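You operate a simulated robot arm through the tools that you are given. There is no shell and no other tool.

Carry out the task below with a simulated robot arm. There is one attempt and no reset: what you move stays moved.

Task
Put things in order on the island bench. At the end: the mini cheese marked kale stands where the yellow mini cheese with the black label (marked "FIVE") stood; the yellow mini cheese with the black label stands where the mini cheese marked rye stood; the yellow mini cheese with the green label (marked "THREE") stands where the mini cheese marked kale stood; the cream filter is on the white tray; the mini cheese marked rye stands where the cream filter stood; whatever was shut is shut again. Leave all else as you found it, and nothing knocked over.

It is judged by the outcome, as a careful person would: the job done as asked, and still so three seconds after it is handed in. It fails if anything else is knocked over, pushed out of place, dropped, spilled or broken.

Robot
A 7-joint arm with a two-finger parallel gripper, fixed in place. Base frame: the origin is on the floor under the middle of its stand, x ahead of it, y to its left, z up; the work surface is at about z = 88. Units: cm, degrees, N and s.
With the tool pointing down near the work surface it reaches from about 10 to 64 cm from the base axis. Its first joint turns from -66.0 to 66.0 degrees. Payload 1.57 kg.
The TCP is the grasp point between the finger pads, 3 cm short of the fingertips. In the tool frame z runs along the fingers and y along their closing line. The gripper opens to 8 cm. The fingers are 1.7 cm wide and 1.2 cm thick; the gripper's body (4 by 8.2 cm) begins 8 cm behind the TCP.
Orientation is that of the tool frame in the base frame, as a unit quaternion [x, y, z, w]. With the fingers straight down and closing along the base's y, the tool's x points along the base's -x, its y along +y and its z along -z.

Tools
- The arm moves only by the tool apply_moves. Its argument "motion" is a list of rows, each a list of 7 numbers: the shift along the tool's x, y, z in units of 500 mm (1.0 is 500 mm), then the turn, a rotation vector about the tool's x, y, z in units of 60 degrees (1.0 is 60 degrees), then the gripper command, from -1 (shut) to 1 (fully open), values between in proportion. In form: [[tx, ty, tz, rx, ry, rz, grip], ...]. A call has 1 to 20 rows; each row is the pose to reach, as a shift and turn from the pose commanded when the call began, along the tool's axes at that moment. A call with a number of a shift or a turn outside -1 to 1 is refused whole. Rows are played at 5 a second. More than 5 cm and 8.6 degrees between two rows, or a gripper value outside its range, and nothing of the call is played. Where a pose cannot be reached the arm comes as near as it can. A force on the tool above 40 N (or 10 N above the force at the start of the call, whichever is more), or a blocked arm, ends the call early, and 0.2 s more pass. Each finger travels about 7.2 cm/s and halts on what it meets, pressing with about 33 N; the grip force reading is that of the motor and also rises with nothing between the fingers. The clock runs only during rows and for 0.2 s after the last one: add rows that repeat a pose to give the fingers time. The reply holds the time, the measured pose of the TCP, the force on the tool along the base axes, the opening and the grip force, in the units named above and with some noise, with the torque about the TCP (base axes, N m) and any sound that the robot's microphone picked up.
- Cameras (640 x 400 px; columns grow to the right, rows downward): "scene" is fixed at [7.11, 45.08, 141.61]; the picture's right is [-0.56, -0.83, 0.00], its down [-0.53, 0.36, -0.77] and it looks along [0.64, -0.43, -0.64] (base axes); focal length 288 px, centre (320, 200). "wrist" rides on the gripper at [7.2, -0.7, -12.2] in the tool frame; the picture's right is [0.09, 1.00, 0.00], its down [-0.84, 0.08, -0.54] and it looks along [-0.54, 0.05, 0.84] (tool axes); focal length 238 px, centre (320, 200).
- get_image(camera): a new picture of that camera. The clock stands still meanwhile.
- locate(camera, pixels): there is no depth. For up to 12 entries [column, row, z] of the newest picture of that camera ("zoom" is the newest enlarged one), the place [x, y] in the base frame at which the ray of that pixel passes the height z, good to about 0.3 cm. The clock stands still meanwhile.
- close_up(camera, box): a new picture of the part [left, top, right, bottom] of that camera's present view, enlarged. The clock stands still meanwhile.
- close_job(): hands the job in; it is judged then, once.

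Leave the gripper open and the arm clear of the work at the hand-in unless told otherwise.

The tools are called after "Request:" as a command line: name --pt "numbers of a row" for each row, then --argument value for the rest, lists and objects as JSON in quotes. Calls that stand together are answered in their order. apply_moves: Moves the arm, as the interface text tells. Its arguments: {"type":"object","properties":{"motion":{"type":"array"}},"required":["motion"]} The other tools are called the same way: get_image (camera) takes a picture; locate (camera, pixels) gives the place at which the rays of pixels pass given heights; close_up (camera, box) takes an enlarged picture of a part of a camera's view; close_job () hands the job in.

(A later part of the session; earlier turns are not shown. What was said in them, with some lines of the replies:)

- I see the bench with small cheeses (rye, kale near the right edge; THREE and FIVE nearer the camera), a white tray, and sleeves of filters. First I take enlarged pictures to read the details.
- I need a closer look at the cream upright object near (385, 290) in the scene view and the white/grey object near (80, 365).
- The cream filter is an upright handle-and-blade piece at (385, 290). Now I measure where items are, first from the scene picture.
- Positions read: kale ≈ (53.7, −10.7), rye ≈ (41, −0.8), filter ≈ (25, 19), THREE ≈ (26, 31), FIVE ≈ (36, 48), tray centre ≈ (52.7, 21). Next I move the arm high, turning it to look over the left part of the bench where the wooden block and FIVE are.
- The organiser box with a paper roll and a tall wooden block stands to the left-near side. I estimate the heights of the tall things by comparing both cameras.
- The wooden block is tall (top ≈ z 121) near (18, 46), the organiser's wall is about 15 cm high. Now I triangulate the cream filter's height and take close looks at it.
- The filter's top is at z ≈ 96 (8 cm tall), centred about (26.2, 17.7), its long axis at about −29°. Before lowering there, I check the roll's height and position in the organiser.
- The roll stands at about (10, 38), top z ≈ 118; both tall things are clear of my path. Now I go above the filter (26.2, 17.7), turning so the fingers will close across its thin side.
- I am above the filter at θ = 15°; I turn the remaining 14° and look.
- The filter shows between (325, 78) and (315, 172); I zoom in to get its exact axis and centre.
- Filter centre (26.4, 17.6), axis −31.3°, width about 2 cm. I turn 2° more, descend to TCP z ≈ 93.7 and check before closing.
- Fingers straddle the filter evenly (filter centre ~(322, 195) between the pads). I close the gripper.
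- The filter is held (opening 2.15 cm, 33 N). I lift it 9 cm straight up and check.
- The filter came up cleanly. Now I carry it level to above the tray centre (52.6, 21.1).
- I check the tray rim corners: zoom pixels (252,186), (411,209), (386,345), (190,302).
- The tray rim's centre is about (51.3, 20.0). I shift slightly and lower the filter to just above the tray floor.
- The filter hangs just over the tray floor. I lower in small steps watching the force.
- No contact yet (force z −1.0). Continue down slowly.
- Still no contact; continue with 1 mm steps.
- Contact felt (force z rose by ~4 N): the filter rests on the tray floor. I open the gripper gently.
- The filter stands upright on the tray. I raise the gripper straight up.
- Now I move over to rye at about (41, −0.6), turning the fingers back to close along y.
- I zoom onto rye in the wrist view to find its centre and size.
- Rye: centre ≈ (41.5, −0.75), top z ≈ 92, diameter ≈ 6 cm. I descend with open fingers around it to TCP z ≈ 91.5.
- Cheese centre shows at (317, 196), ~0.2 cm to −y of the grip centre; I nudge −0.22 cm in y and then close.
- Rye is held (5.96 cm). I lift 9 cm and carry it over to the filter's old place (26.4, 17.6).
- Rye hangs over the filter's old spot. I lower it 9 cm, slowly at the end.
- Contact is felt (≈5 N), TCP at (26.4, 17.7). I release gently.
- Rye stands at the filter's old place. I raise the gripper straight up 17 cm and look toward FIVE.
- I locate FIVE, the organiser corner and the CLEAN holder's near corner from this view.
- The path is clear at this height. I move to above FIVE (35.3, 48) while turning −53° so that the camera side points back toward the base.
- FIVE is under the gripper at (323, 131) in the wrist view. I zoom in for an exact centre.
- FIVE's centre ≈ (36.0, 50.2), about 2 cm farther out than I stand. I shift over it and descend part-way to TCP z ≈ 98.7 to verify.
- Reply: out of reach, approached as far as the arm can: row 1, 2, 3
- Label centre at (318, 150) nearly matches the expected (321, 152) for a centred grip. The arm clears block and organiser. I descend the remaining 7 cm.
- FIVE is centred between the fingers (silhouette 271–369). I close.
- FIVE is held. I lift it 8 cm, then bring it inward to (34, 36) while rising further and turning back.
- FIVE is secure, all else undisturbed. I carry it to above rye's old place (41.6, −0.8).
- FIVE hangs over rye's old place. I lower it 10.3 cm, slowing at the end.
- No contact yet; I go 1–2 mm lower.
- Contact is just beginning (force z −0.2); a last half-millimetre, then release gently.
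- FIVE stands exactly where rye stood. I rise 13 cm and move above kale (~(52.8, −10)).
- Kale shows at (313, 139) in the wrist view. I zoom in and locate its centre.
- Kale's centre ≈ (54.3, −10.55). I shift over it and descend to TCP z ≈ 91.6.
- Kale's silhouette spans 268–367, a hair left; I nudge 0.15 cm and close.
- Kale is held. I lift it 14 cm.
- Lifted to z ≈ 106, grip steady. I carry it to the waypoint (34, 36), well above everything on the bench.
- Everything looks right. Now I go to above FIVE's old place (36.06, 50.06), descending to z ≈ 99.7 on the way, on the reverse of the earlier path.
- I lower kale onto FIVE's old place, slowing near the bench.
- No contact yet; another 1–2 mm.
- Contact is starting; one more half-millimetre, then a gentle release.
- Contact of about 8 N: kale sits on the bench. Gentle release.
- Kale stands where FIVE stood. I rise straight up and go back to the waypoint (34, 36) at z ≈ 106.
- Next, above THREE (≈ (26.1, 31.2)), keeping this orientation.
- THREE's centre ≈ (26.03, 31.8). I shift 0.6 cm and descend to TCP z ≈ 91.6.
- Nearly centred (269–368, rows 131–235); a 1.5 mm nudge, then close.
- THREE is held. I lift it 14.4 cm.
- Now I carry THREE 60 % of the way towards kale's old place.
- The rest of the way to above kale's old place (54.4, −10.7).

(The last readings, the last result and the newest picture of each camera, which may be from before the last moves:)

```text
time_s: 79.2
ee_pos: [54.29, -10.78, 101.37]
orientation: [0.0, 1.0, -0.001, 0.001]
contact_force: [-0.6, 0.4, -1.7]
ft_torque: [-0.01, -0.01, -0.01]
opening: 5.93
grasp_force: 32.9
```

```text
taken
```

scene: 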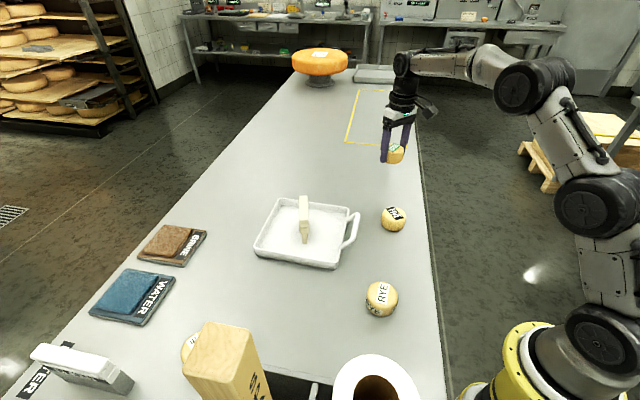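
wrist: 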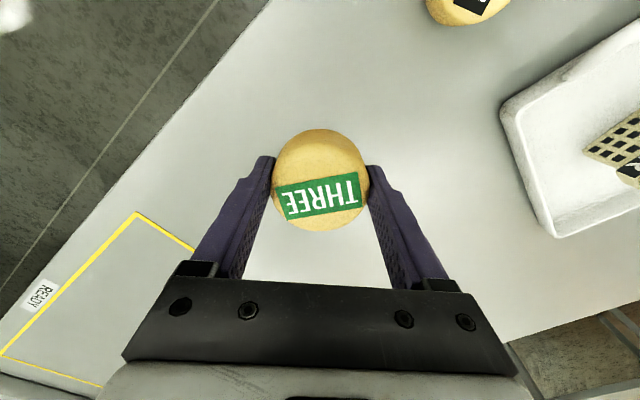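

I lower THREE onto kale's old place, slowing at the end.

Request:
apply_moves --pt "0 0 0.04 0 0 0 -1" --pt "0 0 0.09 0 0 0 -1" --pt "0 0 0.135 0 0 0 -1" --pt "0 0 0.17 0 0 0 -1" --pt "0 0 0.185 0 0 0 -1" --pt "0 0 0.192 0 0 0 -1" --pt "0 0 0.196 0 0 0 -1" --pt "0 0 0.196 0 0 0 -1"

```text
time_s: 81.0
ee_pos: [54.29, -10.65, 91.48]
orientation: [0.0, 1.0, -0.001, 0.0]
contact_force: [-0.1, -0.7, -1.1]
ft_torque: [0.0, 0.02, -0.01]
opening: 5.93
grasp_force: 32.9
```

Request:
apply_moves --pt "0 0 0.001 0 0 0 -1" --pt "0 0 0.002 0 0 0 -1" --pt "0 0 0.002 0 0 0 -1"

```text
time_s: 81.8
ee_pos: [54.35, -10.66, 91.53]
orientation: [0.0, 1.0, 0.0, 0.0]
contact_force: [-0.8, 0.1, 0.0]
ft_torque: [0.01, -0.02, 0.0]
opening: 5.94
grasp_force: 33.0
```

Contact is just starting (0.0 from −1.1). A half-millimetre more, then release.

Request:
apply_moves --pt "0 0 0.001 0 0 0 -1" --pt "0 0 0.001 0 0 0 -1" --pt "0 0 0.001 0 0 0 0.5" --pt "0 0 0.001 0 0 0 0.6" --pt "0 0 0.001 0 0 0 0.8" --pt "0 0 0.001 0 0 0 1" --pt "0 0 0.001 0 0 0 1"

Request:
get_image --camera "wrist"

Request:
close_up --camera "scene" --box '[330, 120, 450, 240]'

```text
time_s: 83.4
ee_pos: [54.35, -10.62, 91.42]
orientation: [0.0, 1.0, 0.0, -0.001]
contact_force: [-0.1, 0.1, -0.6]
ft_torque: [0.03, -0.01, -0.01]
opening: 7.99
grasp_force: 0.1
```

```text
taken
```

wrist: 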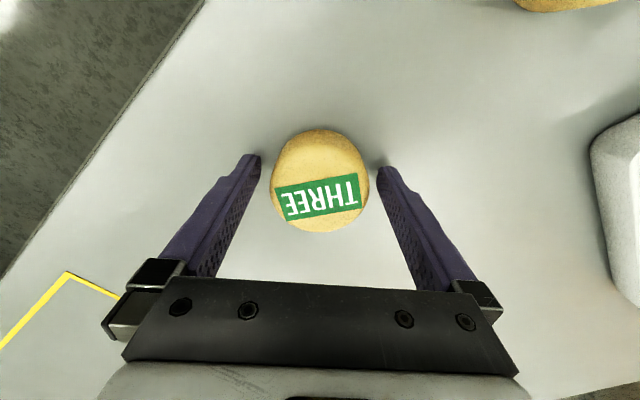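

```text
3.33 times, centred on (390, 180) of scene
```

zoom: 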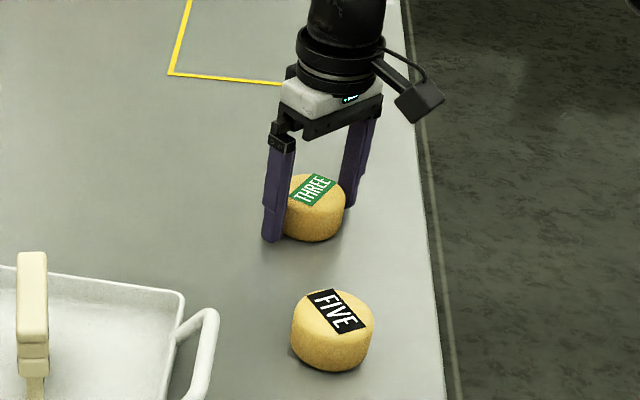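

THREE stands where kale stood. I rise straight up and then go back toward the starting pose, high and clear.

Request:
apply_moves --pt "0 0 -0.02 0 0 0 1" --pt "0 0 -0.07 0 0 0 1" --pt "0 0 -0.14 0 0 0 1" --pt "0 0 -0.21 0 0 0 1" --pt "0 0 -0.28 0 0 0 1" --pt "0 0 -0.35 0 0 0 1" --pt "0.04 0.05 -0.4 0 0 0 1" --pt "0.09 0.11 -0.45 0 0 0 1" --pt "0.14 0.17 -0.49 0 0 0 1" --pt "0.19 0.23 -0.52 0 0 0 1" --pt "0.24 0.29 -0.52 0 0 0 1" --pt "0.29 0.35 -0.52 0 0 0 1" --pt "0.33 0.41 -0.52 0 0 0 1" --pt "0.33 0.41 -0.52 0 0 0 1"

Request:
get_image --camera "wrist"

Request:
get_image --camera "scene"

```text
time_s: 86.4
ee_pos: [37.64, 9.8, 117.36]
orientation: [0.001, 1.0, 0.0, -0.001]
contact_force: [0.3, -0.5, 0.0]
ft_torque: [0.02, 0.0, -0.01]
opening: 8.0
grasp_force: 0.0
```

```text
taken
```

wrist: 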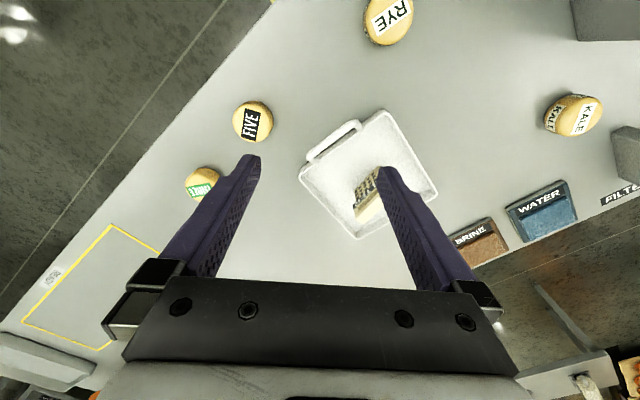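

```text
taken
```

scene: 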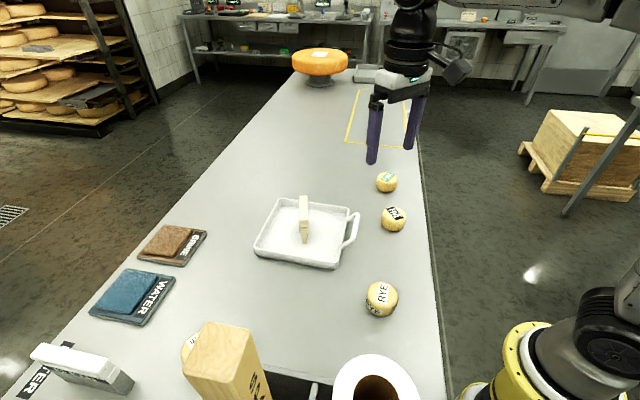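

All items appear in place: FIVE at (252, 122) where rye was (251, 121), THREE at (203, 183) where kale was. I double-check kale's spot and the filter with the same enlarged views as at the beginning.

Request:
close_up --camera "wrist" --box '[540, 80, 640, 220]'

Request:
close_up --camera "wrist" --box '[0, 60, 320, 260]'

Request:
close_up --camera "scene" --box '[340, 150, 460, 340]'

Request:
close_up --camera "scene" --box '[0, 200, 320, 400]'

Request:
close_up --camera "scene" --box '[240, 170, 370, 280]'

```text
2.86 times, centred on (590, 150) of wrist
```

zoom: 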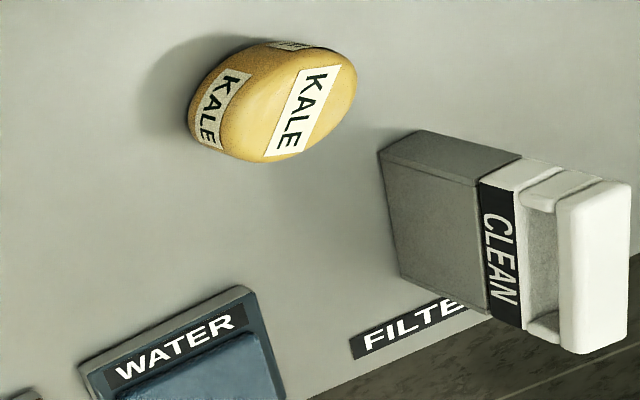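

```text
2.00 times, centred on (160, 160) of wrist
```

zoom: 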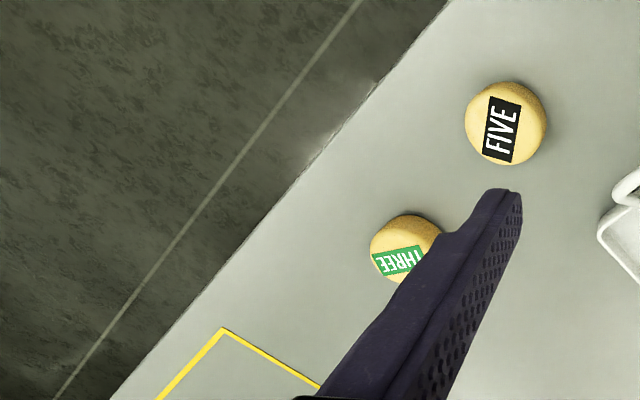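

```text
2.11 times, centred on (400, 245) of scene
```

zoom: 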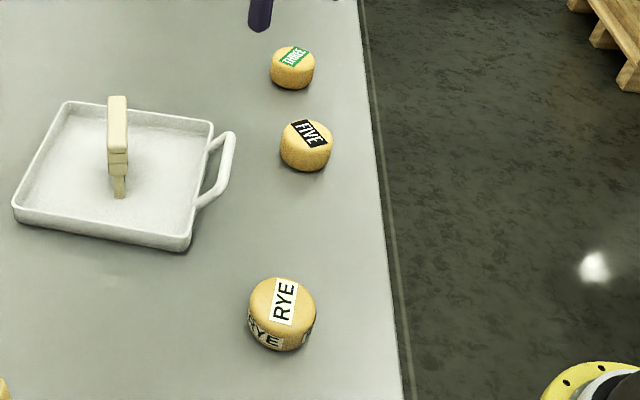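

```text
2.00 times, centred on (160, 300) of scene
```

zoom: 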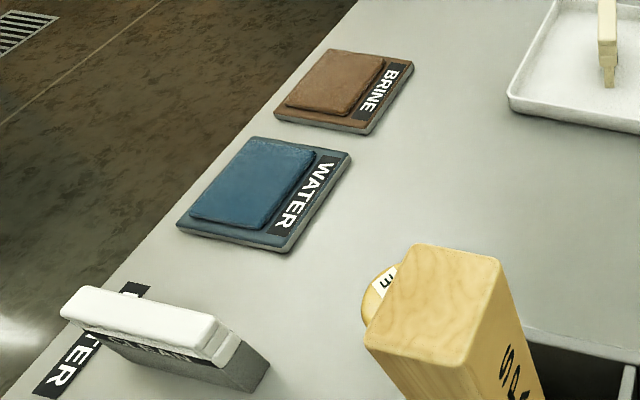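

```text
3.64 times, centred on (305, 225) of scene
```

zoom: 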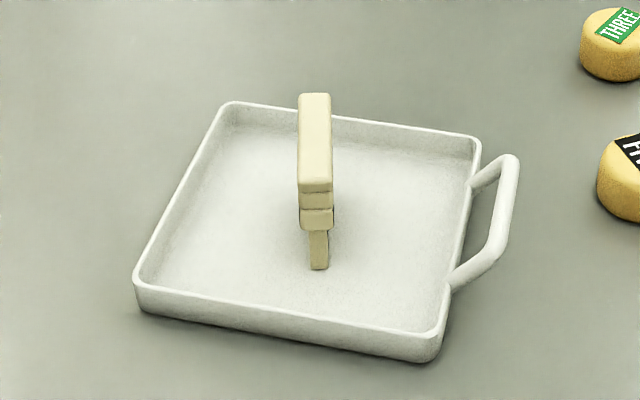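

Everything matches: kale sits where FIVE was (the same small camera offset applies to the fixed items too), FIVE where rye was, THREE where kale was, rye where the filter was, and the filter stands on the white tray. Nothing was opened, the gripper is open and the arm is clear, so I hand the job in.

Request:
close_job

```text
The job is handed in.
```

The job is done and handed in. The final pictures show every item in its place:

| Item | Where it is now |
|---|---|
| Mini cheese marked kale | where the yellow one with the black label ("FIVE") stood |
| Yellow mini cheese with the black label ("FIVE") | where rye stood |
| Yellow mini cheese with the green label ("THREE") | where kale stood |
| Mini cheese marked rye | where the cream filter stood |
| Cream filter | standing upright near the middle of the white tray |

I saw nothing else moved or knocked over. I opened nothing, so nothing needed shutting again. The gripper is open and the arm is back near its starting pose, clear of the bench.
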